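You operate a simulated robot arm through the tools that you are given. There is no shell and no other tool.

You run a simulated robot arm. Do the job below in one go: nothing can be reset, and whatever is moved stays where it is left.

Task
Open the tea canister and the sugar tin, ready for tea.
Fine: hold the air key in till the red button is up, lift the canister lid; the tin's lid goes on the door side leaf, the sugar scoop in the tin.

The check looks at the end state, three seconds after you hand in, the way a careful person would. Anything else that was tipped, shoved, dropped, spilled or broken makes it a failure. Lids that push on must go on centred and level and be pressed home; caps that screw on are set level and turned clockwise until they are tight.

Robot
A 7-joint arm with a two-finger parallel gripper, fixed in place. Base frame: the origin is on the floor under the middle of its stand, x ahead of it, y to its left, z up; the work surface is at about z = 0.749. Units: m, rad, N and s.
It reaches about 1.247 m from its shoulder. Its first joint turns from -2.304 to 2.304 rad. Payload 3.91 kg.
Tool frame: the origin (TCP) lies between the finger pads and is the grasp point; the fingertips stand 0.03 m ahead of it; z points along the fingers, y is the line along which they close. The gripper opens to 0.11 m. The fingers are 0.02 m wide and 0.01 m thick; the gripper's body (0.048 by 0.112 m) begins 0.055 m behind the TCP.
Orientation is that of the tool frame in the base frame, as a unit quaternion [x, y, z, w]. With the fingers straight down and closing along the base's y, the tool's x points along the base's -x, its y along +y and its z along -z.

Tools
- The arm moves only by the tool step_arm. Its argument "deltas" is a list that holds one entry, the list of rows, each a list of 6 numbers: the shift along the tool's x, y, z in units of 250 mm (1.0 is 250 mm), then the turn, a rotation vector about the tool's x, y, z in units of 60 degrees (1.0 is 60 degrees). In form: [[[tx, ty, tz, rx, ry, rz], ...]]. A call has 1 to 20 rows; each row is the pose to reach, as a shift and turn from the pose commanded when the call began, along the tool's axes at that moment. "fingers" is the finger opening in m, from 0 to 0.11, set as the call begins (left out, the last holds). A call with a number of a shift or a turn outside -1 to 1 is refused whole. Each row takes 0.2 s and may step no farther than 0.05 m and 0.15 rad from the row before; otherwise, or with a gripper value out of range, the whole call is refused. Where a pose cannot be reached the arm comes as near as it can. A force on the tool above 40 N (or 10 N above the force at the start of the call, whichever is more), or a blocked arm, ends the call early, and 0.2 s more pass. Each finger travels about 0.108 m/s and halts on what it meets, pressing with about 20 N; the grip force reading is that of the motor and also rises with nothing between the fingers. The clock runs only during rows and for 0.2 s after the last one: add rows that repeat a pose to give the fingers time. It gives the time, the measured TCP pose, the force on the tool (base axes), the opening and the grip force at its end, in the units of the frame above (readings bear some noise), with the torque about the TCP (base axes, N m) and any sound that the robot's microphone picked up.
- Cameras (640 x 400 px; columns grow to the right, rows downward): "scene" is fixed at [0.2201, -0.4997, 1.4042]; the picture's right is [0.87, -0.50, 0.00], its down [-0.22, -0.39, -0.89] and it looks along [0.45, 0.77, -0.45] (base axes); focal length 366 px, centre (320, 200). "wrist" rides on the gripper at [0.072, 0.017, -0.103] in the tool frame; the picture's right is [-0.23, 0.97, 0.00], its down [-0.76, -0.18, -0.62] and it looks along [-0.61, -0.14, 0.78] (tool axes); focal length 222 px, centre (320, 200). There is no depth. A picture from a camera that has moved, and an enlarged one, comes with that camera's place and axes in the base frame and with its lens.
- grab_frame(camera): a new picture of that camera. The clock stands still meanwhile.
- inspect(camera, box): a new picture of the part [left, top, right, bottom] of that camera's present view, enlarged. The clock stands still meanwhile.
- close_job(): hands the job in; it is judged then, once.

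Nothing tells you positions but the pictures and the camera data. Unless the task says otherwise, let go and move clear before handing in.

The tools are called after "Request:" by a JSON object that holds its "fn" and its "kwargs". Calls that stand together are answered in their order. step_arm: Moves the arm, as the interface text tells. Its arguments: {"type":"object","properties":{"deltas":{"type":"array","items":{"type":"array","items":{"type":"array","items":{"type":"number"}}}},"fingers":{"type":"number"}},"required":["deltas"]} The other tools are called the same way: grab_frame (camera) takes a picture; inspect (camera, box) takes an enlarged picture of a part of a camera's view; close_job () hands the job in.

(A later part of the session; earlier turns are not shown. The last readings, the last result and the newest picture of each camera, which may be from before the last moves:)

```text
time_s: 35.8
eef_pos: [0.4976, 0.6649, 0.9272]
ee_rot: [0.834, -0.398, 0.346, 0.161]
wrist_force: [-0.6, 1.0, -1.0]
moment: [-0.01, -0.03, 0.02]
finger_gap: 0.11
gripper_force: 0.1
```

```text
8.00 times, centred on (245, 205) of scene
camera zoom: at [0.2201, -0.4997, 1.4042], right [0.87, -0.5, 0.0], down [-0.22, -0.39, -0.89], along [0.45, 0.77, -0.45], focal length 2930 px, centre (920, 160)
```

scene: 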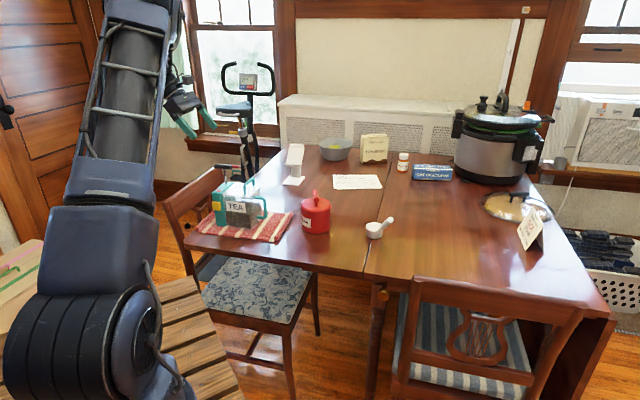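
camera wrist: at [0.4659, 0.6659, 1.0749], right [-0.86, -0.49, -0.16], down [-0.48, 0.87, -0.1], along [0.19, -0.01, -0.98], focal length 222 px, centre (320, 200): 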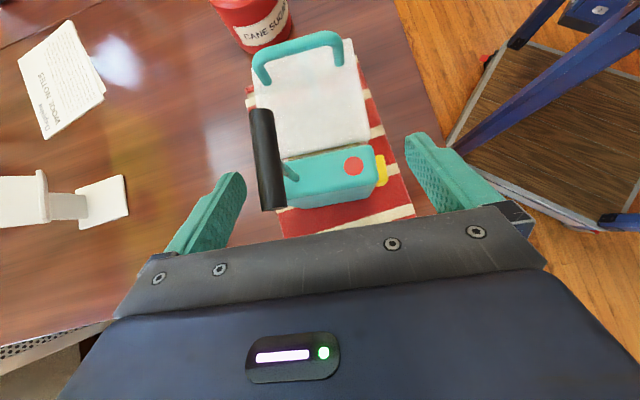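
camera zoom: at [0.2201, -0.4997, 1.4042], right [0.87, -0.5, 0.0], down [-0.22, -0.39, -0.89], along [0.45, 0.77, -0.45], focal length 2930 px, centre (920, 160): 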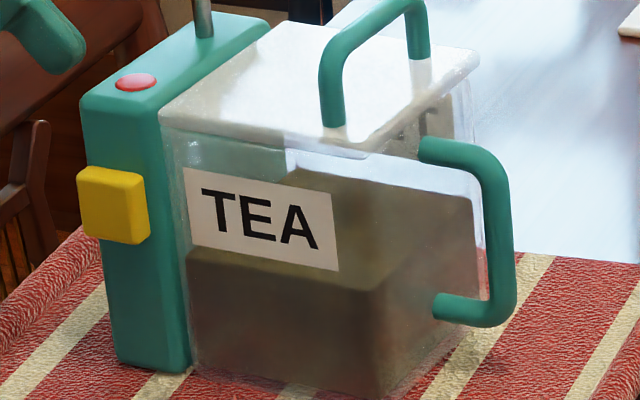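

The canister didn't move, and the block is now centred between the fingers with about 6 mm each side. I'll lower to just above key height.

Request:
{"fn": "step_arm", "kwargs": {"deltas": [[[-0.03, 0, 0.03, 0, 0, 0], [-0.06, 0, 0.06, 0, 0, 0], [-0.09, 0.001, 0.09, 0, 0, 0], [-0.12, 0.0015, 0.1195, 0, 0, 0], [-0.12, 0.0015, 0.1195, 0, 0, 0]]]}}

Request:
{"fn": "inspect", "kwargs": {"camera": "wrist", "box": [200, 80, 300, 180]}}

Request:
{"fn": "inspect", "kwargs": {"camera": "wrist", "box": [340, 80, 440, 180]}}

Request:
{"fn": "inspect", "kwargs": {"camera": "scene", "box": [190, 160, 270, 220]}}

```text
time_s: 37.0
eef_pos: [0.4978, 0.6646, 0.8838]
ee_rot: [0.834, -0.398, 0.346, 0.161]
wrist_force: [0.0, -0.2, 0.0]
moment: [0.02, 0.01, -0.01]
finger_gap: 0.1101
gripper_force: 0.1
```

```text
4.00 times, centred on (250, 130) of wrist
camera zoom: at [0.47, 0.67, 1.0085], right [-0.86, -0.49, -0.17], down [-0.48, 0.87, -0.1], along [0.19, 0.0, -0.98], focal length 888 px, centre (600, 480)
```

zoom: 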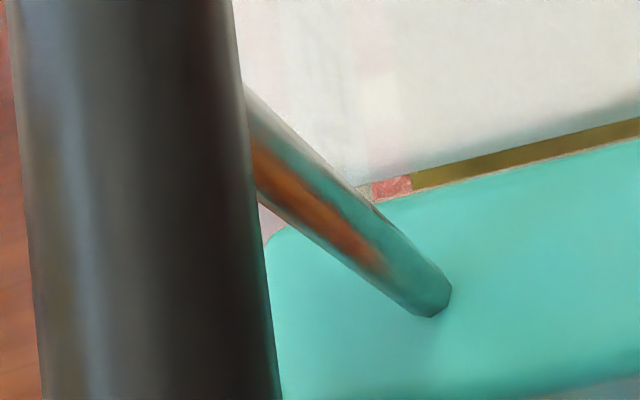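

```text
4.00 times, centred on (390, 130) of wrist
camera zoom: at [0.47, 0.67, 1.0085], right [-0.86, -0.49, -0.17], down [-0.48, 0.87, -0.1], along [0.19, 0.0, -0.98], focal length 888 px, centre (40, 480)
```

zoom: 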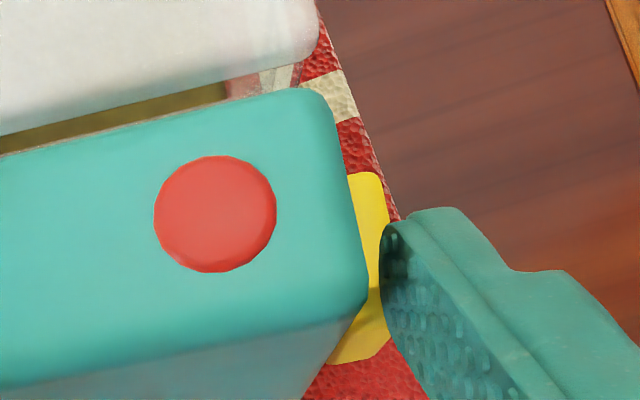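

```text
6.67 times, centred on (230, 190) of scene
camera zoom: at [0.2201, -0.4997, 1.4042], right [0.87, -0.5, 0.0], down [-0.22, -0.39, -0.89], along [0.45, 0.77, -0.45], focal length 2442 px, centre (920, 267)
```

zoom: 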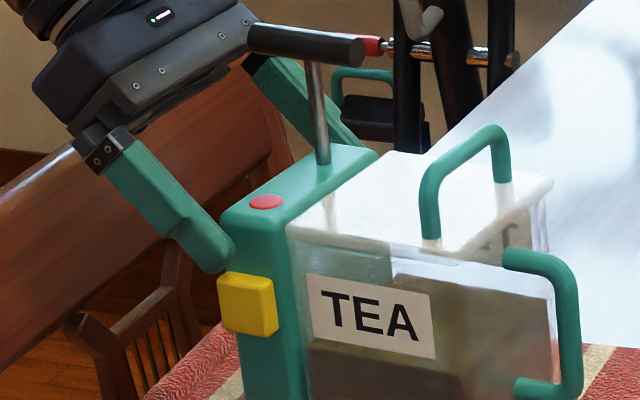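

No force reading now, so the block is straddled and the front fingertip is just above the key's front edge. I'll move forward 5 mm to bring the back finger up to the block's rear face.

Request:
{"fn": "step_arm", "kwargs": {"deltas": [[[0, 0.01, 0, 0, 0, 0], [0, 0.02, 0, 0, 0, 0], [0, 0.02, 0, 0, 0, 0]]]}}

Request:
{"fn": "inspect", "kwargs": {"camera": "wrist", "box": [340, 80, 440, 180]}}

```text
time_s: 37.8
eef_pos: [0.4943, 0.6608, 0.8838]
ee_rot: [0.834, -0.398, 0.346, 0.161]
wrist_force: [0.9, 0.9, 0.6]
moment: [0.03, -0.01, 0.02]
finger_gap: 0.11
gripper_force: 0.0
```

```text
4.00 times, centred on (390, 130) of wrist
camera zoom: at [0.4659, 0.6667, 1.0088], right [-0.86, -0.49, -0.17], down [-0.48, 0.87, -0.1], along [0.19, 0.0, -0.98], focal length 888 px, centre (40, 480)
```

zoom: 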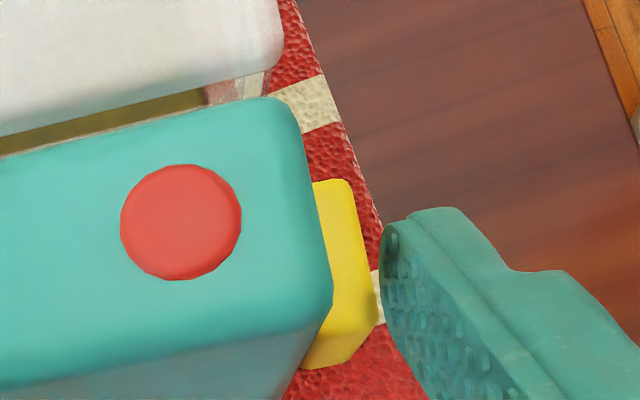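

The back finger is against the rear face, but the front finger still overlaps the key by about 3 mm. So the straddle is wider than my 110 mm opening, and forcing it would jam. I'll switch method: clamp the block from the front and above. One finger presses down on the block top behind the button while the other closes on the key. First I'll lift straight out.

Request:
{"fn": "step_arm", "kwargs": {"deltas": [[[0, -0.016, 0, 0, 0, 0], [0.03, -0.016, -0.03, 0, 0, 0], [0.09, -0.016, -0.09, 0, 0, 0], [0.187, -0.016, -0.186, 0, 0, 0], [0.29, -0.016, -0.29, 0, 0, 0], [0.39, -0.016, -0.39, 0, 0, 0], [0.5, -0.016, -0.5, 0, 0, 0], [0.6, -0.016, -0.6, 0, 0, 0]]]}}

Request:
{"fn": "inspect", "kwargs": {"camera": "scene", "box": [180, 160, 340, 260]}}

Request:
{"fn": "inspect", "kwargs": {"camera": "wrist", "box": [200, 0, 440, 180]}}

```text
time_s: 39.5
eef_pos: [0.4968, 0.6619, 1.0955]
ee_rot: [0.834, -0.397, 0.347, 0.161]
wrist_force: [-0.1, 0.6, -0.6]
moment: [-0.07, -0.03, 0.03]
finger_gap: 0.1098
gripper_force: 0.0
```

```text
4.00 times, centred on (260, 210) of scene
camera zoom: at [0.2201, -0.4997, 1.4042], right [0.87, -0.5, 0.0], down [-0.22, -0.39, -0.89], along [0.45, 0.77, -0.45], focal length 1465 px, centre (560, 160)
```

zoom: 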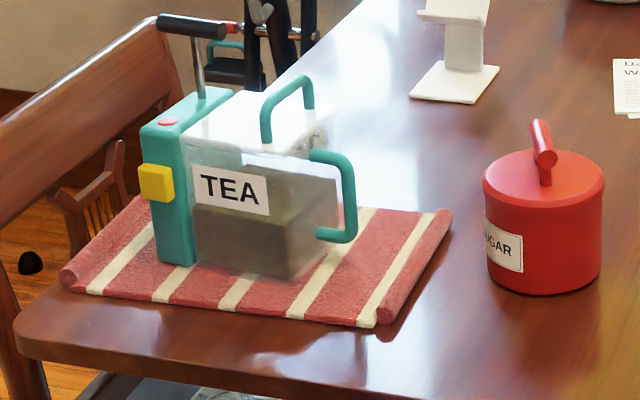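

```text
2.22 times, centred on (320, 90) of wrist
camera zoom: at [0.4693, 0.6677, 1.221], right [-0.86, -0.49, -0.17], down [-0.48, 0.87, -0.1], along [0.19, 0.0, -0.98], focal length 494 px, centre (320, 444)
```

zoom: 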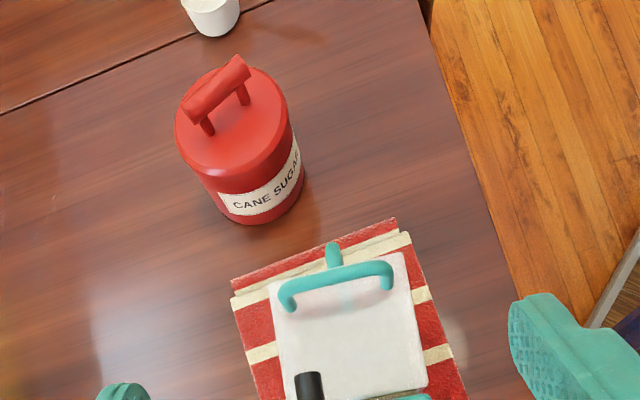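

The canister is upright and the tin's handle is visible as a bar on two posts. I'll bring the hand round to the front of the canister and undo the side tilt.

Request:
{"fn": "step_arm", "kwargs": {"deltas": [[[0.0135, 0.0785, 0.008, 0, -0.125, 0], [0.027, 0.157, 0.016, 0, -0.25, 0], [0.0405, 0.2355, 0.024, 0, -0.375, 0], [0.054, 0.314, 0.032, 0, -0.5, 0], [0.0675, 0.3925, 0.04, 0, -0.625, 0], [0.081, 0.471, 0.048, 0, -0.75, 0], [0.081, 0.471, 0.048, 0, -0.75, 0]]], "fingers": 0.09}}

```text
time_s: 41.1
eef_pos: [0.4198, 0.5688, 1.1013]
ee_rot: [0.903, -0.429, 0.001, -0.003]
wrist_force: [0.0, -0.4, 0.1]
moment: [0.0, 0.0, 0.01]
finger_gap: 0.09
gripper_force: 0.1
```

Now I'll pitch the wrist 50° so the fingers point down and forward at the key, one above the other, still well back from the canister.

Request:
{"fn": "step_arm", "kwargs": {"deltas": [[[0, 0.0262, 0.087, 0.1389, 0, 0], [0.001, 0.0523, 0.175, 0.2778, 0, 0], [0.0015, 0.0785, 0.262, 0.4167, 0, 0], [0.002, 0.1047, 0.349, 0.5556, 0, 0], [0.0025, 0.1308, 0.437, 0.6944, 0, 0], [0.003, 0.157, 0.524, 0.8333, 0, 0], [0.003, 0.157, 0.524, 0.8333, 0, 0]]]}}

Request:
{"fn": "grab_frame", "kwargs": {"camera": "wrist"}}

Request:
{"fn": "grab_frame", "kwargs": {"camera": "scene"}}

```text
time_s: 42.8
eef_pos: [0.3883, 0.5463, 0.968]
ee_rot: [0.817, -0.388, 0.183, -0.385]
wrist_force: [0.6, 0.8, -0.2]
moment: [0.01, 0.0, 0.02]
finger_gap: 0.0901
gripper_force: 0.0
```

```text
taken
camera wrist: at [0.3639, 0.4324, 1.0213], right [-0.62, -0.21, -0.75], down [-0.77, 0.36, 0.53], along [0.15, 0.91, -0.39], focal length 222 px, centre (320, 200)
```

wrist: 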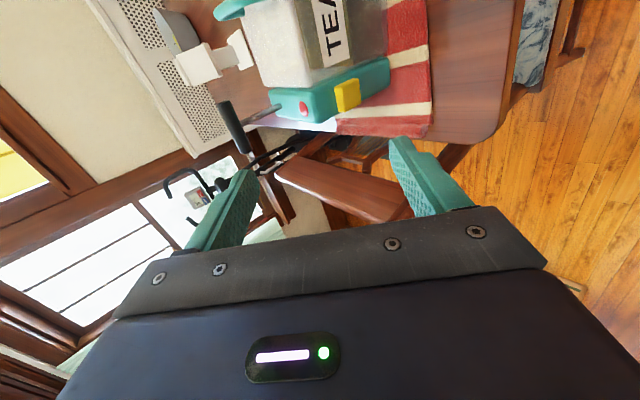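

```text
taken
```

scene: 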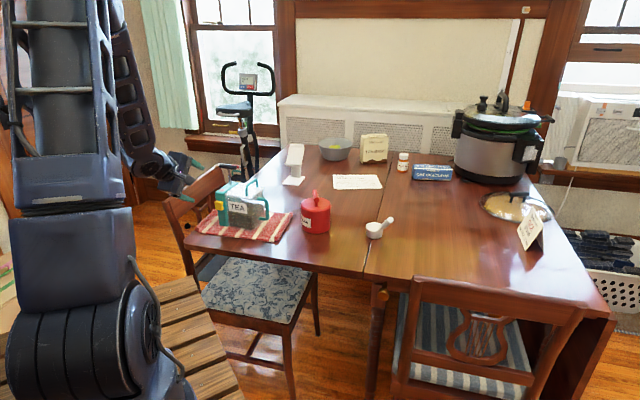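

The fingers now point at the block from the front, and I can see the key and button clearly. I'll zoom in to measure the alignment in this view.

Request:
{"fn": "inspect", "kwargs": {"camera": "wrist", "box": [240, 40, 440, 165]}}

Request:
{"fn": "inspect", "kwargs": {"camera": "wrist", "box": [280, 50, 360, 120]}}

```text
3.20 times, centred on (340, 102) of wrist
camera zoom: at [0.3639, 0.4324, 1.0213], right [-0.62, -0.21, -0.75], down [-0.77, 0.36, 0.53], along [0.15, 0.91, -0.39], focal length 711 px, centre (256, 512)
```

zoom: 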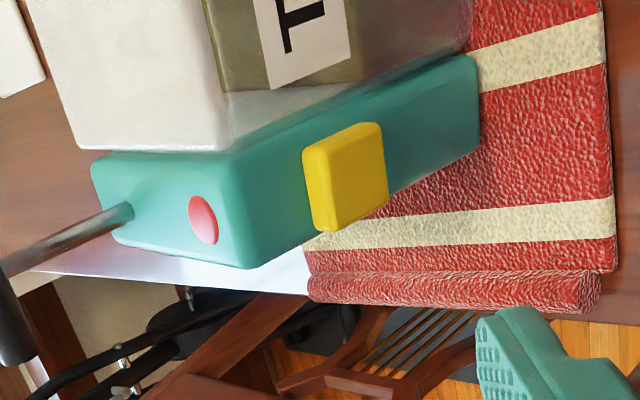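

```text
5.71 times, centred on (320, 85) of wrist
camera zoom: at [0.3639, 0.4324, 1.0213], right [-0.62, -0.21, -0.75], down [-0.77, 0.36, 0.53], along [0.15, 0.91, -0.39], focal length 1269 px, centre (320, 857)
```

zoom: 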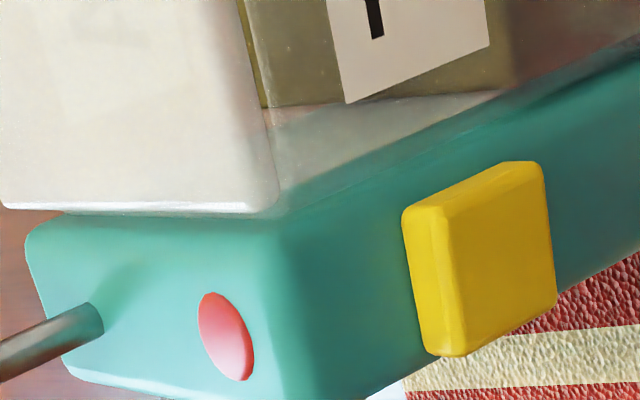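

The geometry matches my estimate within 2 mm. I'll advance 10 cm along the finger direction, stopping about 4 cm short, and check again.

Request:
{"fn": "step_arm", "kwargs": {"deltas": [[[0.002, 0, 0.1, 0, 0, 0], [0.004, 0, 0.2, 0, 0, 0], [0.008, 0, 0.3, 0, 0, 0], [0.008, 0, 0.4, 0, 0, 0], [0.008, 0, 0.4, 0, 0, 0]]]}}

Request:
{"fn": "grab_frame", "kwargs": {"camera": "wrist"}}

Request:
{"fn": "inspect", "kwargs": {"camera": "wrist", "box": [230, 20, 430, 180]}}

Request:
{"fn": "inspect", "kwargs": {"camera": "scene", "box": [180, 160, 280, 230]}}

```text
time_s: 44.0
eef_pos: [0.451, 0.5925, 0.9077]
ee_rot: [0.817, -0.389, 0.182, -0.385]
wrist_force: [-0.9, 0.0, 1.0]
moment: [-0.06, -0.02, -0.03]
finger_gap: 0.0899
gripper_force: 0.0
```

```text
taken
camera wrist: at [0.4249, 0.4801, 0.9594], right [-0.62, -0.21, -0.75], down [-0.77, 0.36, 0.53], along [0.15, 0.91, -0.39], focal length 222 px, centre (320, 200)
```

wrist: 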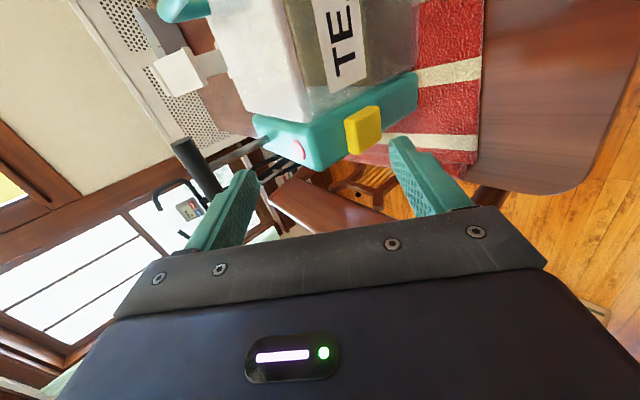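

```text
2.50 times, centred on (330, 100) of wrist
camera zoom: at [0.4249, 0.4801, 0.9594], right [-0.62, -0.21, -0.75], down [-0.77, 0.36, 0.53], along [0.15, 0.91, -0.39], focal length 555 px, centre (295, 450)
```

zoom: 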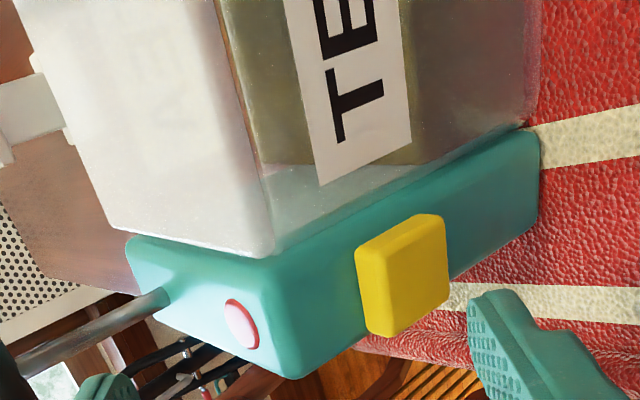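

```text
5.71 times, centred on (230, 195) of scene
camera zoom: at [0.2201, -0.4997, 1.4042], right [0.87, -0.5, 0.0], down [-0.22, -0.39, -0.89], along [0.45, 0.77, -0.45], focal length 2093 px, centre (834, 229)
```

zoom: 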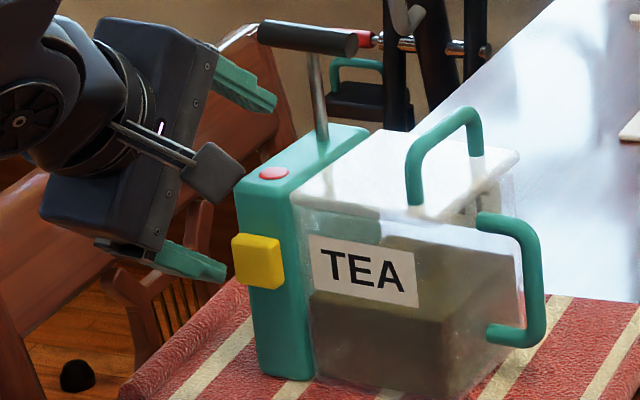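

The key's lower edge is 5 cm ahead and the button is clear of the upper finger's landing spot. I'll open to 0.10 m, centre on the block, and move until the upper fingertip is a few millimetres above the block top behind the button.

Request:
{"fn": "step_arm", "kwargs": {"deltas": [[[0.0132, 0.0122, 0, 0, 0, 0], [0.0132, 0.0244, 0.06, 0, 0, 0], [0.0132, 0.0366, 0.12, 0, 0, 0], [0.0132, 0.0488, 0.16, 0, 0, 0], [0.0132, 0.0488, 0.172, 0, 0, 0], [0.0132, 0.0488, 0.172, 0, 0, 0]]], "fingers": 0.1}}

Request:
{"fn": "grab_frame", "kwargs": {"camera": "wrist"}}

Request:
{"fn": "inspect", "kwargs": {"camera": "wrist", "box": [180, 40, 460, 215]}}

Request:
{"fn": "inspect", "kwargs": {"camera": "scene", "box": [190, 160, 270, 220]}}

```text
time_s: 45.4
eef_pos: [0.4713, 0.6066, 0.8695]
ee_rot: [0.817, -0.389, 0.183, -0.384]
wrist_force: [0.2, -0.4, -0.7]
moment: [-0.01, -0.01, -0.04]
finger_gap: 0.1001
gripper_force: 0.1
```

```text
taken
camera wrist: at [0.4464, 0.4934, 0.9224], right [-0.62, -0.21, -0.75], down [-0.77, 0.36, 0.53], along [0.15, 0.91, -0.39], focal length 222 px, centre (320, 200)
```

wrist: 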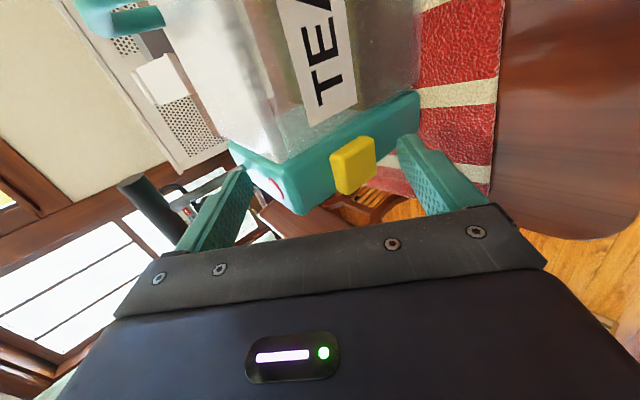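

```text
2.29 times, centred on (320, 128) of wrist
camera zoom: at [0.4464, 0.4934, 0.9224], right [-0.62, -0.21, -0.75], down [-0.77, 0.36, 0.53], along [0.15, 0.91, -0.39], focal length 508 px, centre (320, 366)
```

zoom: 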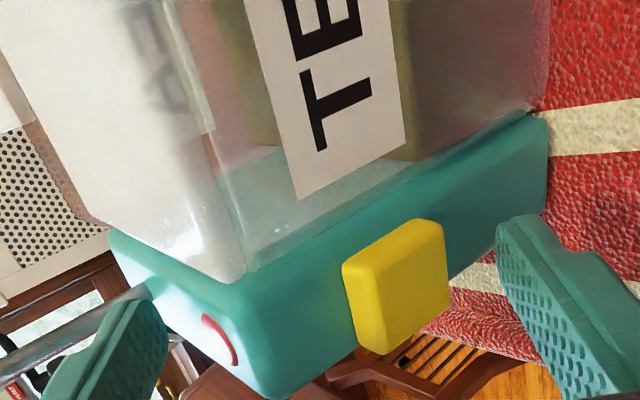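

```text
6.67 times, centred on (230, 190) of scene
camera zoom: at [0.2201, -0.4997, 1.4042], right [0.87, -0.5, 0.0], down [-0.22, -0.39, -0.89], along [0.45, 0.77, -0.45], focal length 2442 px, centre (920, 267)
```

zoom: 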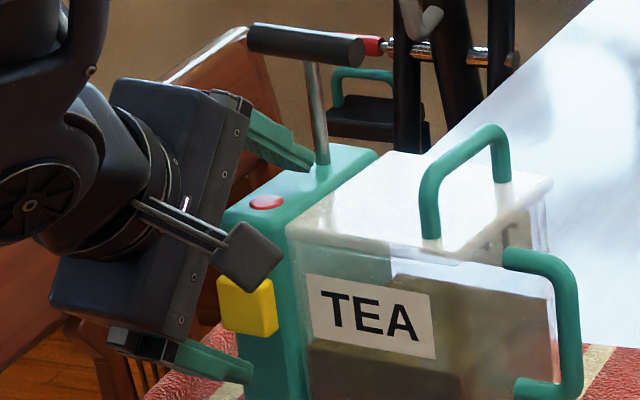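

The upper fingertip is about 4.5 mm above the block top behind the button, and the lower finger is clear below the key. I'll lower vertically in small steps until I feel contact.

Request:
{"fn": "step_arm", "kwargs": {"deltas": [[[0, 0.0031, 0.0025, 0, 0, 0], [0, 0.0062, 0.0051, 0, 0, 0], [0, 0.0093, 0.0076, 0, 0, 0], [0, 0.0123, 0.0102, 0, 0, 0], [0, 0.0154, 0.0127, 0, 0, 0], [0, 0.0154, 0.0127, 0, 0, 0]]]}}

```text
time_s: 46.8
eef_pos: [0.4725, 0.6057, 0.865]
ee_rot: [0.817, -0.389, 0.183, -0.385]
wrist_force: [-1.7, -1.2, 5.9]
moment: [0.14, -0.31, 0.04]
finger_gap: 0.1019
gripper_force: 2.0
```

Contact is made on the block top at about 6 N, and the gap reading shows the upper finger pressing. I'll start closing gently to see whether the lower finger moves independently.

Request:
{"fn": "step_arm", "kwargs": {"deltas": [[[0, 0, 0, 0, 0, 0], [0, 0, 0, 0, 0, 0], [0, 0, 0, 0, 0, 0]]], "fingers": 0.09}}

Request:
{"fn": "inspect", "kwargs": {"camera": "wrist", "box": [180, 40, 460, 215]}}

```text
time_s: 47.5
eef_pos: [0.4737, 0.6055, 0.8651]
ee_rot: [0.816, -0.389, 0.182, -0.386]
wrist_force: [3.8, 4.8, 20.7]
moment: [0.59, -0.88, 0.04]
finger_gap: 0.0997
gripper_force: 9.5
```

```text
2.29 times, centred on (320, 128) of wrist
camera zoom: at [0.4475, 0.4928, 0.9177], right [-0.62, -0.21, -0.75], down [-0.77, 0.36, 0.53], along [0.15, 0.91, -0.39], focal length 508 px, centre (320, 366)
```

zoom: 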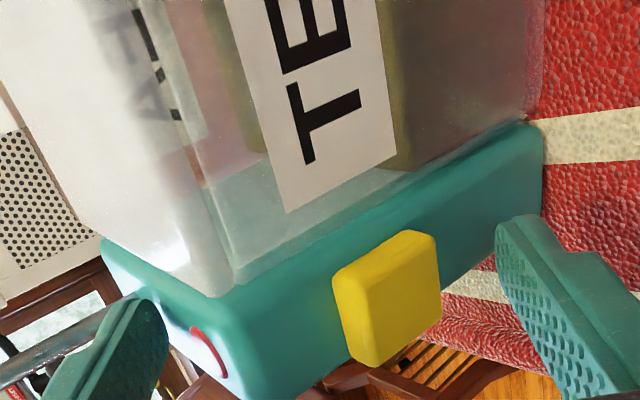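

The two fingers are coupled, so the lower one can't close while the upper is blocked. I'll move the hand along the closing axis as I close, so the upper tip stays still on the block top while the lower finger rises to the key.

Request:
{"fn": "step_arm", "kwargs": {"deltas": [[[0, -0.007, 0, 0, 0, 0], [0, -0.014, 0, 0, 0, 0], [0, -0.014, 0, 0, 0, 0]]], "fingers": 0.085}}

Request:
{"fn": "step_arm", "kwargs": {"deltas": [[[0, -0.005, 0, 0, 0, 0], [0, -0.01, 0, 0, 0, 0], [0, -0.01, 0, 0, 0, 0]]], "fingers": 0.08}}

Request:
{"fn": "inspect", "kwargs": {"camera": "wrist", "box": [180, 40, 460, 215]}}

Request:
{"fn": "inspect", "kwargs": {"camera": "scene", "box": [190, 160, 270, 220]}}

```text
time_s: 48.4
eef_pos: [0.4734, 0.6075, 0.8669]
ee_rot: [0.817, -0.389, 0.183, -0.385]
wrist_force: [2.4, 1.4, 19.6]
moment: [0.59, -0.81, 0.07]
finger_gap: 0.0937
gripper_force: 9.1
```

```text
time_s: 49.1
eef_pos: [0.4747, 0.6081, 0.8696]
ee_rot: [0.817, -0.389, 0.183, -0.385]
wrist_force: [4.6, 2.8, 20.0]
moment: [0.62, -0.78, -0.12]
finger_gap: 0.0897
gripper_force: 10.0
```

```text
2.29 times, centred on (320, 128) of wrist
camera zoom: at [0.4497, 0.4947, 0.9217], right [-0.62, -0.21, -0.75], down [-0.77, 0.36, 0.53], along [0.15, 0.91, -0.39], focal length 508 px, centre (320, 366)
```

zoom: 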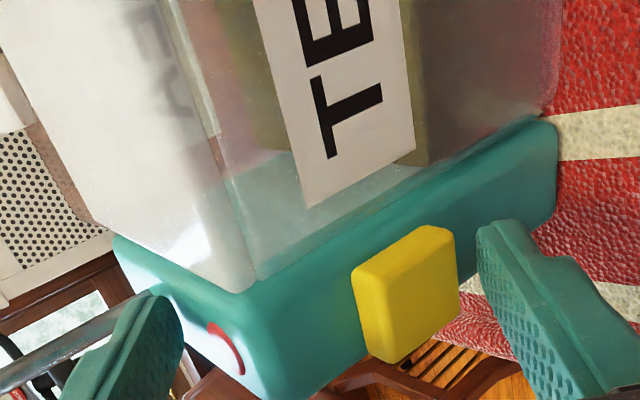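

```text
6.67 times, centred on (230, 190) of scene
camera zoom: at [0.2201, -0.4997, 1.4042], right [0.87, -0.5, 0.0], down [-0.22, -0.39, -0.89], along [0.45, 0.77, -0.45], focal length 2442 px, centre (920, 267)
```

zoom: 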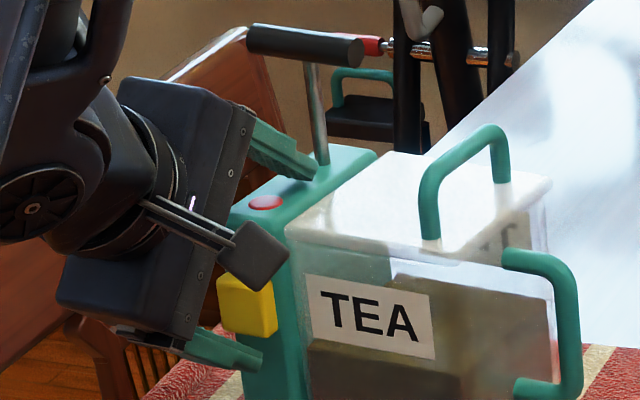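

It's working: the canister stays put and the lower finger is closing on the key. I'll continue in the same small steps.

Request:
{"fn": "step_arm", "kwargs": {"deltas": [[[0, -0.005, 0, 0, 0, 0], [0, -0.01, 0, 0, 0, 0], [0, -0.01, 0, 0, 0, 0]]], "fingers": 0.075}}

Request:
{"fn": "step_arm", "kwargs": {"deltas": [[[0, -0.005, 0, 0, 0, 0], [0, -0.01, 0, 0, 0, 0], [0, -0.01, 0, 0, 0, 0]]], "fingers": 0.07}}

Request:
{"fn": "inspect", "kwargs": {"camera": "wrist", "box": [180, 40, 460, 215]}}

Request:
{"fn": "inspect", "kwargs": {"camera": "scene", "box": [190, 160, 270, 220]}}

```text
time_s: 50.0
eef_pos: [0.4758, 0.6099, 0.8725]
ee_rot: [0.816, -0.389, 0.183, -0.385]
wrist_force: [8.2, 1.6, 33.6]
moment: [0.9, -1.35, -0.07]
finger_gap: 0.0796
gripper_force: 20.0
```

```text
time_s: 50.8
eef_pos: [0.4777, 0.6095, 0.8728]
ee_rot: [0.817, -0.388, 0.182, -0.385]
wrist_force: [0.2, 2.2, 20.8]
moment: [0.76, -1.08, 0.17]
finger_gap: 0.0797
gripper_force: 20.4
```

```text
2.29 times, centred on (320, 128) of wrist
camera zoom: at [0.4521, 0.4966, 0.9258], right [-0.63, -0.22, -0.75], down [-0.77, 0.36, 0.54], along [0.15, 0.91, -0.39], focal length 508 px, centre (320, 366)
```

zoom: 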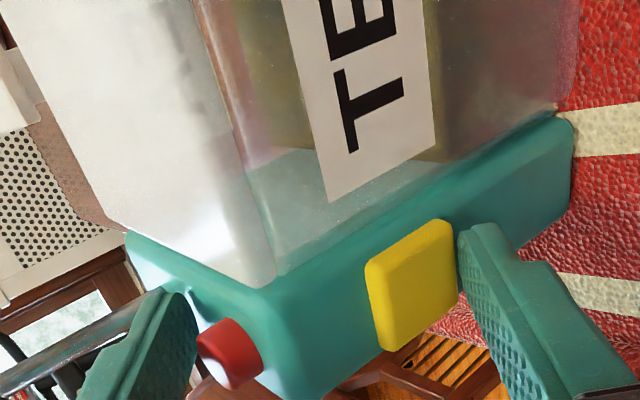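

```text
6.67 times, centred on (230, 190) of scene
camera zoom: at [0.2201, -0.4997, 1.4042], right [0.87, -0.5, 0.0], down [-0.22, -0.39, -0.89], along [0.45, 0.77, -0.45], focal length 2442 px, centre (920, 267)
```

zoom: 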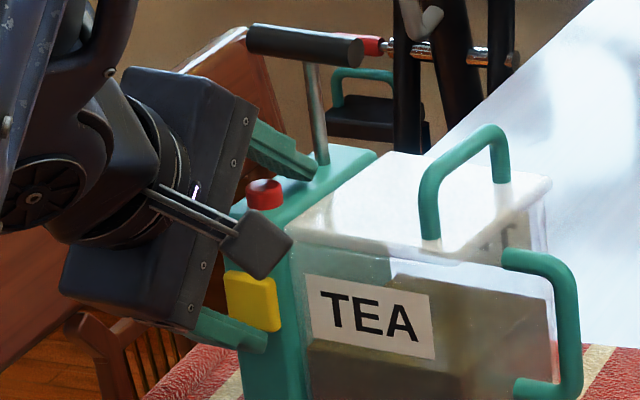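

The red button has popped up. I'll keep the key held a little longer to be sure it's fully up.

Request:
{"fn": "step_arm", "kwargs": {"deltas": [[[0, 0, 0, 0, 0, 0], [0, 0, 0, 0, 0, 0], [0, 0, 0, 0, 0, 0], [0, 0, 0, 0, 0, 0], [0, 0, 0, 0, 0, 0], [0, 0, 0, 0, 0, 0], [0, 0, 0, 0, 0, 0], [0, 0, 0, 0, 0, 0], [0, 0, 0, 0, 0, 0], [0, 0, 0, 0, 0, 0]]]}}

Request:
{"fn": "inspect", "kwargs": {"camera": "wrist", "box": [180, 40, 460, 215]}}

Request:
{"fn": "inspect", "kwargs": {"camera": "scene", "box": [190, 160, 270, 220]}}

```text
time_s: 53.0
eef_pos: [0.4764, 0.6088, 0.874]
ee_rot: [0.816, -0.389, 0.182, -0.386]
wrist_force: [-2.9, -0.4, 8.5]
moment: [0.32, -0.77, 0.09]
finger_gap: 0.0788
gripper_force: 20.3
```

```text
2.29 times, centred on (320, 128) of wrist
camera zoom: at [0.4524, 0.4968, 0.9261], right [-0.62, -0.21, -0.75], down [-0.77, 0.36, 0.53], along [0.15, 0.91, -0.39], focal length 508 px, centre (320, 366)
```

zoom: 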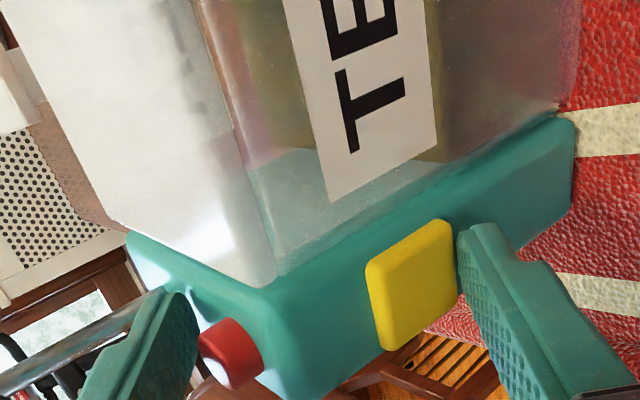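

```text
6.67 times, centred on (230, 190) of scene
camera zoom: at [0.2201, -0.4997, 1.4042], right [0.87, -0.5, 0.0], down [-0.22, -0.39, -0.89], along [0.45, 0.77, -0.45], focal length 2442 px, centre (920, 267)
```

zoom: 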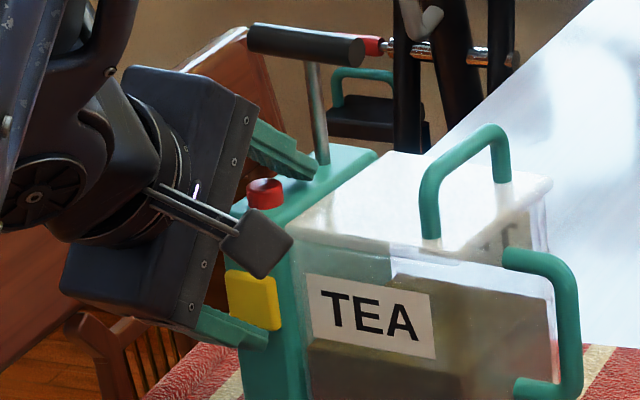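

The button is fully up. I'll open the fingers and back out along the finger direction.

Request:
{"fn": "step_arm", "kwargs": {"deltas": [[[0, 0, 0, 0, 0, 0], [0, 0, 0, 0, 0, 0]]], "fingers": 0.1}}

Request:
{"fn": "step_arm", "kwargs": {"deltas": [[[0, 0, -0.08, 0, 0, 0], [0, 0, -0.18, 0, 0, 0], [0, 0, -0.3, 0, 0, 0], [0, 0, -0.45, 0, 0, 0], [0, 0, -0.6, 0, 0, 0]]]}}

Request:
{"fn": "grab_frame", "kwargs": {"camera": "wrist"}}

Request:
{"fn": "inspect", "kwargs": {"camera": "scene", "box": [180, 160, 340, 260]}}

```text
time_s: 53.5
eef_pos: [0.4779, 0.6097, 0.8733]
ee_rot: [0.817, -0.389, 0.182, -0.385]
wrist_force: [0.4, 0.0, 0.5]
moment: [0.0, -0.04, 0.01]
finger_gap: 0.0999
gripper_force: 0.1
```

```text
time_s: 54.8
eef_pos: [0.3884, 0.5356, 0.9669]
ee_rot: [0.817, -0.388, 0.183, -0.385]
wrist_force: [0.4, 0.1, -0.2]
moment: [0.02, 0.03, -0.02]
finger_gap: 0.0999
gripper_force: 0.0
```

```text
taken
camera wrist: at [0.3627, 0.4218, 1.0197], right [-0.63, -0.22, -0.75], down [-0.76, 0.36, 0.53], along [0.15, 0.91, -0.39], focal length 222 px, centre (320, 200)
```

wrist: 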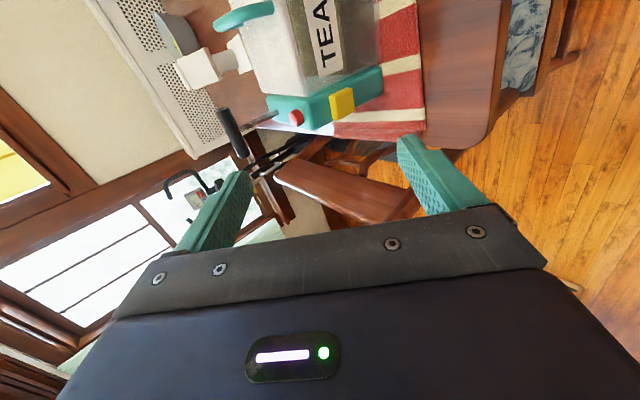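

```text
4.00 times, centred on (260, 210) of scene
camera zoom: at [0.2201, -0.4997, 1.4042], right [0.87, -0.5, 0.0], down [-0.22, -0.39, -0.89], along [0.45, 0.77, -0.45], focal length 1465 px, centre (560, 160)
```

zoom: 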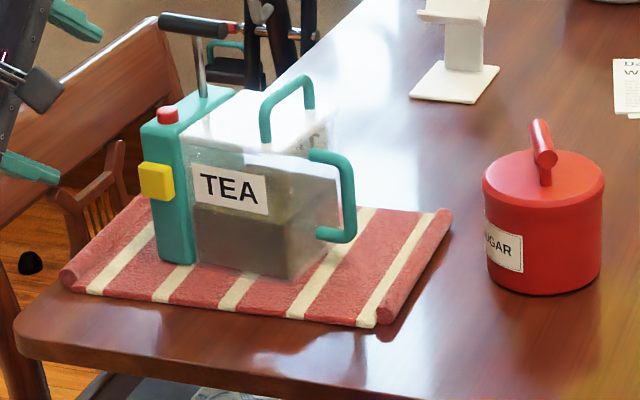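

The button stays up and the canister is open to air. Next is the lid, so I'll raise the hand and bring it back to pointing straight down.

Request:
{"fn": "step_arm", "kwargs": {"deltas": [[[0, -0.0565, -0.0467, -0.1389, 0, 0], [0, -0.113, -0.0933, -0.2778, 0, 0], [0, -0.1695, -0.14, -0.4167, 0, 0], [0, -0.226, -0.1867, -0.5556, 0, 0], [0, -0.2825, -0.2333, -0.6944, 0, 0], [0, -0.339, -0.28, -0.8333, 0, 0], [0, -0.339, -0.28, -0.8333, 0, 0]]]}}

```text
time_s: 56.4
eef_pos: [0.3885, 0.5381, 1.0792]
ee_rot: [0.903, -0.429, 0.001, -0.003]
wrist_force: [0.1, 0.5, 0.3]
moment: [-0.03, 0.0, 0.0]
finger_gap: 0.0997
gripper_force: 0.0
```

Hand is vertical again. I'll turn it so the fingers close across the lid's arch handle and move above the lid, in two turns.

Request:
{"fn": "step_arm", "kwargs": {"deltas": [[[0.0318, -0.0545, 0, 0, 0, 0.125], [0.0637, -0.109, 0, 0, 0, 0.25], [0.0955, -0.1635, 0, 0, 0, 0.375], [0.1273, -0.218, 0, 0, 0, 0.5], [0.1592, -0.2725, 0, 0, 0, 0.625], [0.191, -0.327, 0, 0, 0, 0.75], [0.191, -0.327, 0, 0, 0, 0.75]]]}}

```text
time_s: 58.0
eef_pos: [0.4816, 0.5528, 1.0792]
ee_rot: [-0.67, 0.742, 0.0, 0.004]
wrist_force: [-0.1, 0.0, 0.3]
moment: [0.0, -0.01, 0.01]
finger_gap: 0.0999
gripper_force: 0.0
```

Request:
{"fn": "step_arm", "kwargs": {"deltas": [[[-0.0158, -0.0615, 0.0127, 0, 0, 0.1245], [-0.0317, -0.123, 0.0253, 0, 0, 0.2489], [-0.0475, -0.1845, 0.038, 0, 0, 0.3734], [-0.0633, -0.246, 0.0507, 0, 0, 0.4978], [-0.0792, -0.3075, 0.0633, 0, 0, 0.6223], [-0.095, -0.369, 0.076, 0, 0, 0.7467], [-0.095, -0.369, 0.076, 0, 0, 0.7467]]]}}

Request:
{"fn": "grab_frame", "kwargs": {"camera": "wrist"}}

Request:
{"fn": "inspect", "kwargs": {"camera": "wrist", "box": [200, 60, 440, 210]}}

```text
time_s: 59.5
eef_pos: [0.5769, 0.5664, 1.0607]
ee_rot: [-0.335, 0.942, 0.002, 0.003]
wrist_force: [0.0, -0.3, 0.2]
moment: [0.03, -0.02, 0.03]
finger_gap: 0.0999
gripper_force: 0.0
```

```text
taken
camera wrist: at [0.509, 0.533, 1.1625], right [-0.44, 0.9, 0.0], down [0.7, 0.34, 0.63], along [0.56, 0.28, -0.78], focal length 222 px, centre (320, 200)
```

wrist: 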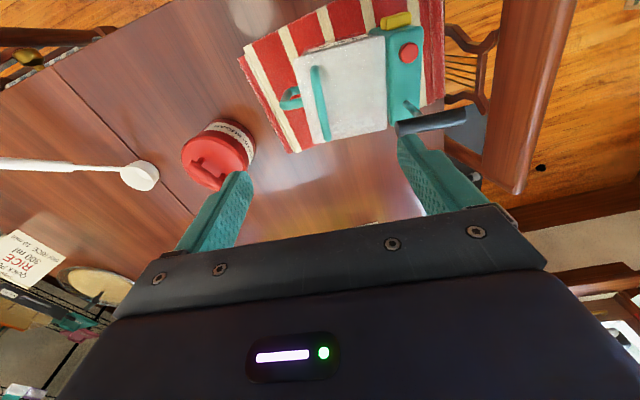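

```text
2.67 times, centred on (320, 135) of wrist
camera zoom: at [0.509, 0.533, 1.1625], right [-0.44, 0.9, 0.0], down [0.7, 0.34, 0.63], along [0.56, 0.28, -0.78], focal length 592 px, centre (320, 373)
```

zoom: 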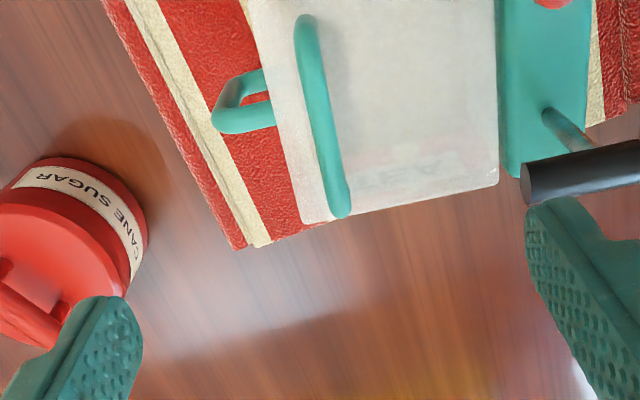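

The hand is above the lid, with the arch handle running along the canister's depth and its bar at about z 0.918. I'll narrow the fingers and descend to 5 cm above it to re-measure.

Request:
{"fn": "step_arm", "kwargs": {"deltas": [[[0.011, 0.0072, 0.1, 0, 0, 0], [0.022, 0.0144, 0.2, 0, 0, 0], [0.022, 0.0144, 0.3, 0, 0, 0], [0.022, 0.0144, 0.358, 0, 0, 0], [0.022, 0.0144, 0.358, 0, 0, 0]]], "fingers": 0.06}}

Request:
{"fn": "inspect", "kwargs": {"camera": "wrist", "box": [220, 60, 420, 210]}}

Request:
{"fn": "inspect", "kwargs": {"camera": "scene", "box": [190, 130, 310, 230]}}

```text
time_s: 60.8
eef_pos: [0.5701, 0.566, 0.9709]
ee_rot: [-0.337, 0.942, 0.001, 0.003]
wrist_force: [0.3, 0.3, 0.5]
moment: [0.01, 0.01, -0.01]
finger_gap: 0.0599
gripper_force: 0.1
```

```text
2.67 times, centred on (320, 135) of wrist
camera zoom: at [0.5026, 0.5329, 1.074], right [-0.44, 0.9, 0.0], down [0.7, 0.34, 0.63], along [0.56, 0.28, -0.78], focal length 592 px, centre (320, 373)
```

zoom: 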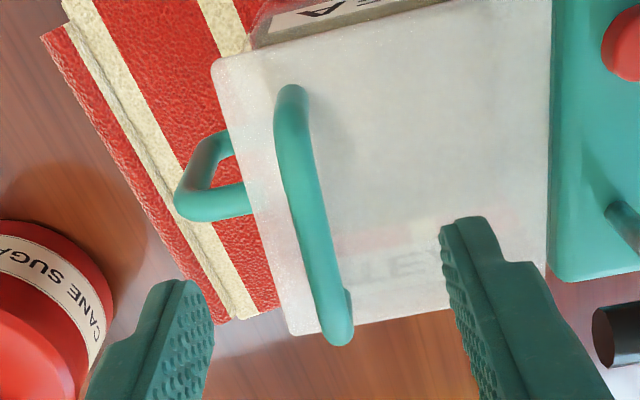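

```text
4.00 times, centred on (250, 180) of scene
camera zoom: at [0.2201, -0.4997, 1.4042], right [0.87, -0.5, 0.0], down [-0.22, -0.39, -0.89], along [0.45, 0.77, -0.45], focal length 1465 px, centre (600, 280)
```

zoom: 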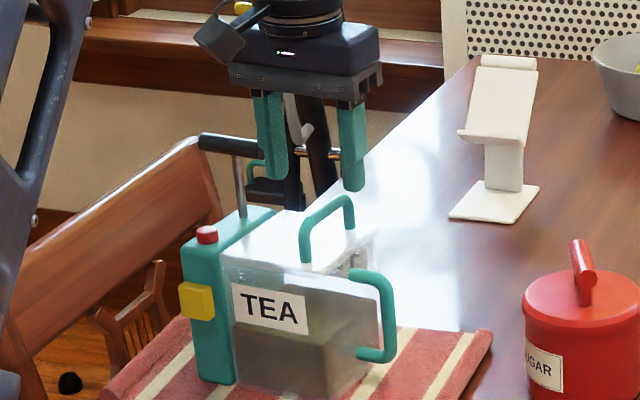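

The bar is centred between the fingers and only about 3° off in yaw. I'll correct that, descend around the bar with the tips just above the lid, and close.

Request:
{"fn": "step_arm", "kwargs": {"deltas": [[[0, 0.001, 0.05, 0, 0, 0.023], [0, 0.001, 0.1, 0, 0, 0.046], [0, 0.001, 0.15, 0, 0, 0.046], [0, 0.001, 0.18, 0, 0, 0.046], [0, 0.001, 0.18, 0, 0, 0.046]]]}}

Request:
{"fn": "inspect", "kwargs": {"camera": "wrist", "box": [220, 60, 420, 210]}}

Request:
{"fn": "inspect", "kwargs": {"camera": "scene", "box": [190, 130, 310, 230]}}

```text
time_s: 62.0
eef_pos: [0.5702, 0.5661, 0.925]
ee_rot: [-0.314, 0.949, 0.003, 0.003]
wrist_force: [0.0, 0.0, 0.6]
moment: [0.01, 0.0, 0.0]
finger_gap: 0.0597
gripper_force: 0.0
```

```text
2.67 times, centred on (320, 135) of wrist
camera zoom: at [0.5007, 0.5365, 1.0288], right [-0.4, 0.92, 0.0], down [0.71, 0.31, 0.63], along [0.58, 0.25, -0.78], focal length 592 px, centre (320, 373)
```

zoom: 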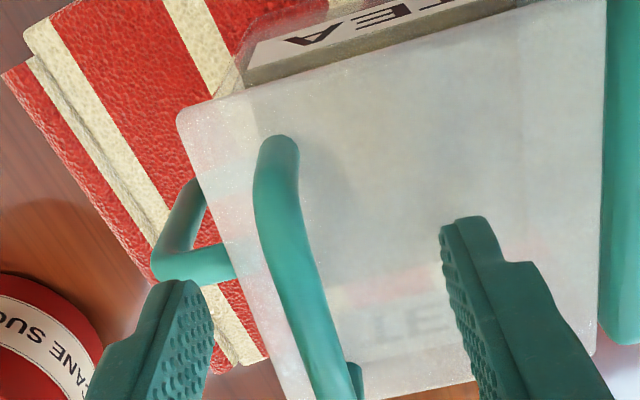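

```text
4.00 times, centred on (250, 180) of scene
camera zoom: at [0.2201, -0.4997, 1.4042], right [0.87, -0.5, 0.0], down [-0.22, -0.39, -0.89], along [0.45, 0.77, -0.45], focal length 1465 px, centre (600, 280)
```

zoom: 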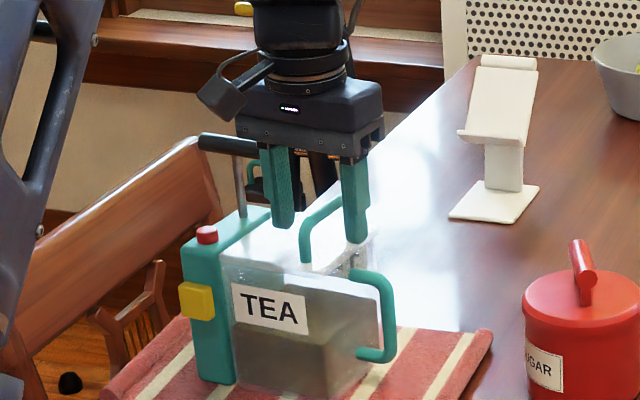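

The fingers are around the bar with no contact force. I'll close on it now.

Request:
{"fn": "step_arm", "kwargs": {"deltas": [[[0, 0, 0, 0, 0, 0], [0, 0, 0, 0, 0, 0], [0, 0, 0, 0, 0, 0], [0, 0, 0, 0, 0, 0]]], "fingers": 0.0}}

Request:
{"fn": "inspect", "kwargs": {"camera": "wrist", "box": [220, 60, 420, 210]}}

```text
time_s: 63.0
eef_pos: [0.57, 0.5658, 0.9254]
ee_rot: [-0.313, 0.95, 0.002, 0.002]
wrist_force: [-1.7, -0.4, 0.3]
moment: [0.05, -0.01, 0.08]
finger_gap: 0.0092
gripper_force: 19.7
```

```text
2.67 times, centred on (320, 135) of wrist
camera zoom: at [0.5006, 0.5366, 1.0288], right [-0.4, 0.92, 0.0], down [0.71, 0.31, 0.63], along [0.58, 0.25, -0.78], focal length 592 px, centre (320, 373)
```

zoom: 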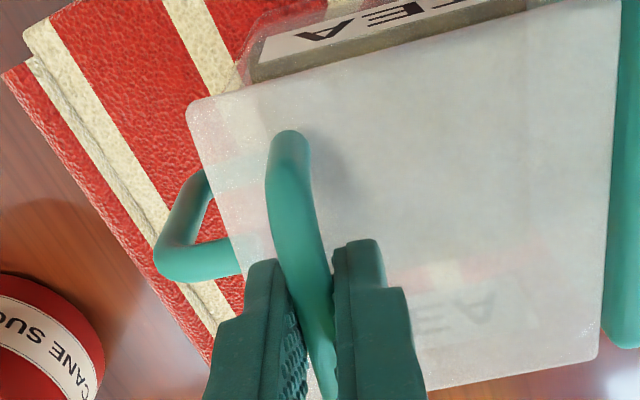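

I have a firm grip on the bar. The pump's T-handle overhangs the lid edge slightly, so I'll lift only 2.5 cm first, then move sideways away from it before going higher.

Request:
{"fn": "step_arm", "kwargs": {"deltas": [[[0, 0, -0.01, 0, 0, 0], [0, 0, -0.025, 0, 0, 0], [0, 0, -0.04, 0, 0, 0], [0, 0, -0.06, 0, 0, 0], [0, 0, -0.08, 0, 0, 0], [0, 0, -0.1, 0, 0, 0], [0, 0, -0.1, 0, 0, 0]]]}}

Request:
{"fn": "inspect", "kwargs": {"camera": "scene", "box": [190, 130, 310, 230]}}

Request:
{"fn": "inspect", "kwargs": {"camera": "wrist", "box": [200, 40, 440, 210]}}

```text
time_s: 64.5
eef_pos: [0.57, 0.5668, 0.9518]
ee_rot: [-0.313, 0.95, 0.002, 0.002]
wrist_force: [-1.7, -0.6, -0.4]
moment: [-0.03, 0.08, 0.03]
finger_gap: 0.0092
gripper_force: 19.4
```

```text
4.00 times, centred on (250, 180) of scene
camera zoom: at [0.2201, -0.4997, 1.4042], right [0.87, -0.5, 0.0], down [-0.22, -0.39, -0.89], along [0.45, 0.77, -0.45], focal length 1465 px, centre (600, 280)
```

zoom: 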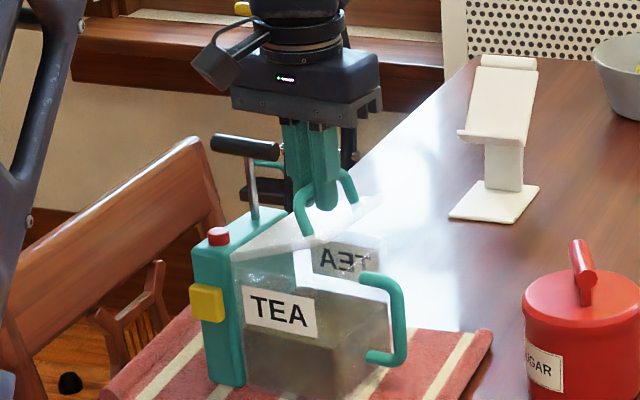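

```text
2.35 times, centred on (320, 125) of wrist
camera zoom: at [0.4998, 0.5363, 1.0533], right [-0.4, 0.92, 0.0], down [0.71, 0.31, 0.63], along [0.58, 0.25, -0.78], focal length 523 px, centre (320, 376)
```

zoom: 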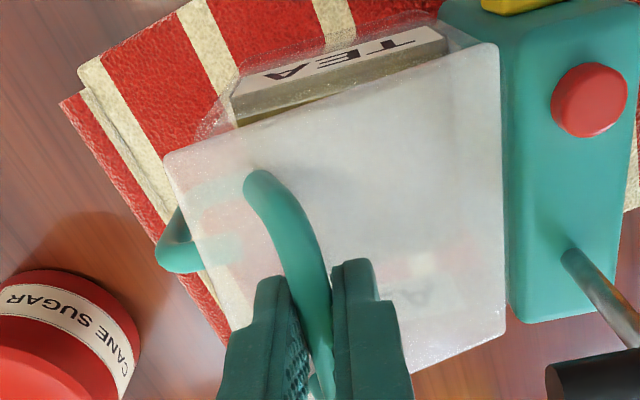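

The canister shifted slightly as I lifted, and the lid looks tilted, as if it's hinged on the block side. I'll look closer before doing anything more.

Request:
{"fn": "inspect", "kwargs": {"camera": "scene", "box": [230, 160, 300, 220]}}

Request:
{"fn": "inspect", "kwargs": {"camera": "wrist", "box": [240, 20, 420, 150]}}

Request:
{"fn": "inspect", "kwargs": {"camera": "scene", "box": [205, 180, 285, 230]}}

```text
6.67 times, centred on (265, 190) of scene
camera zoom: at [0.2201, -0.4997, 1.4042], right [0.87, -0.5, 0.0], down [-0.22, -0.39, -0.89], along [0.45, 0.77, -0.45], focal length 2442 px, centre (687, 267)
```

zoom: 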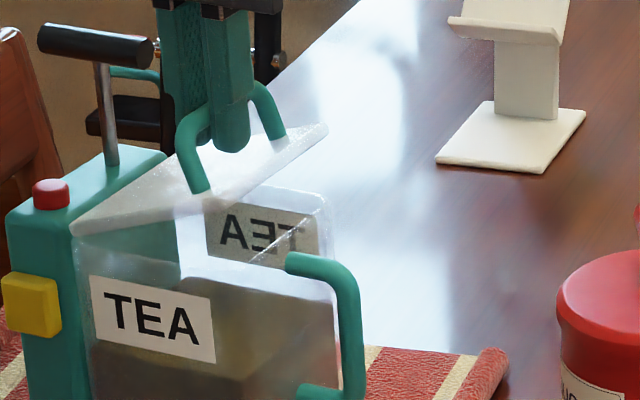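

```text
3.08 times, centred on (330, 85) of wrist
camera zoom: at [0.4998, 0.5363, 1.0533], right [-0.4, 0.92, 0.0], down [0.71, 0.31, 0.63], along [0.58, 0.25, -0.78], focal length 684 px, centre (289, 554)
```

zoom: 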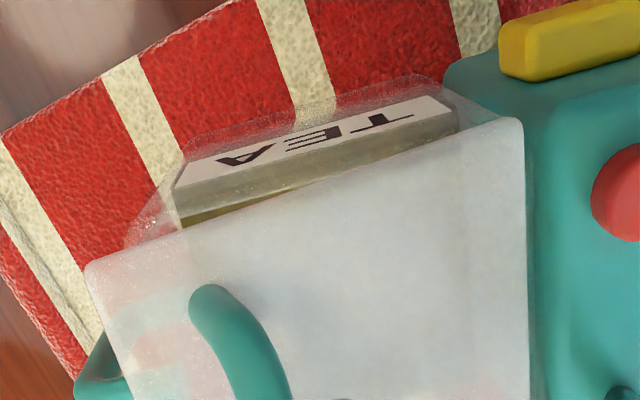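

```text
8.00 times, centred on (245, 205) of scene
camera zoom: at [0.2201, -0.4997, 1.4042], right [0.87, -0.5, 0.0], down [-0.22, -0.39, -0.89], along [0.45, 0.77, -0.45], focal length 2930 px, centre (920, 160)
```

zoom: 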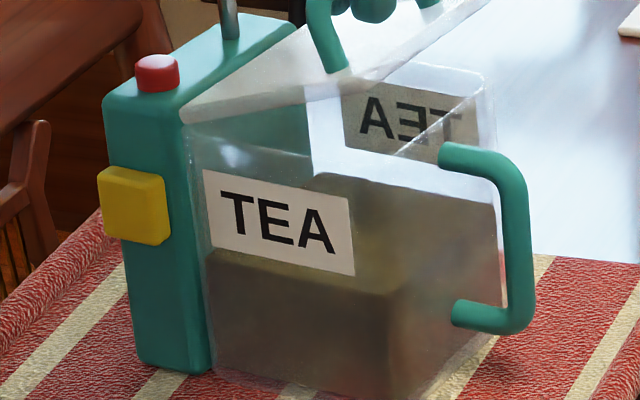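

The lid is hinged along the block and swings up from the D-handle end. I'll follow its arc instead of pulling straight up, and ease the canister back toward where it started as I do.

Request:
{"fn": "step_arm", "kwargs": {"deltas": [[[0, 0.0316, -0.0232, 0, 0, 0], [0, 0.0624, -0.0424, 0, 0, 0], [0, 0.0948, -0.0592, 0, 0, 0], [0, 0.1288, -0.074, 0, 0, 0], [0, 0.1288, -0.074, 0, 0, 0]]]}}

Request:
{"fn": "inspect", "kwargs": {"camera": "scene", "box": [205, 150, 305, 220]}}

Request:
{"fn": "inspect", "kwargs": {"camera": "wrist", "box": [200, 0, 440, 210]}}

```text
time_s: 65.8
eef_pos: [0.5494, 0.5918, 0.9676]
ee_rot: [-0.314, 0.95, 0.002, 0.004]
wrist_force: [1.0, -0.8, 0.9]
moment: [0.07, -0.14, -0.03]
finger_gap: 0.0092
gripper_force: 20.2
```

```text
5.71 times, centred on (255, 185) of scene
camera zoom: at [0.2201, -0.4997, 1.4042], right [0.87, -0.5, 0.0], down [-0.22, -0.39, -0.89], along [0.45, 0.77, -0.45], focal length 2093 px, centre (691, 286)
```

zoom: 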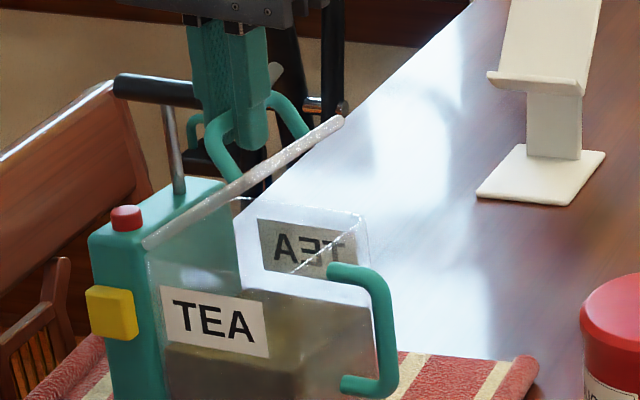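

```text
1.90 times, centred on (320, 105) of wrist
camera zoom: at [0.4814, 0.5623, 1.0712], right [-0.4, 0.92, 0.0], down [0.71, 0.31, 0.63], along [0.58, 0.25, -0.78], focal length 423 px, centre (320, 381)
```

zoom: 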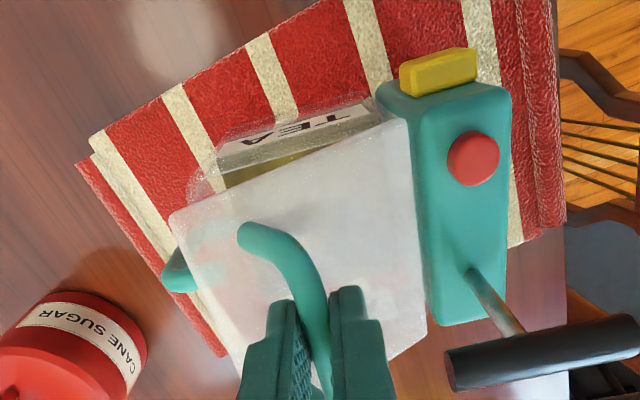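

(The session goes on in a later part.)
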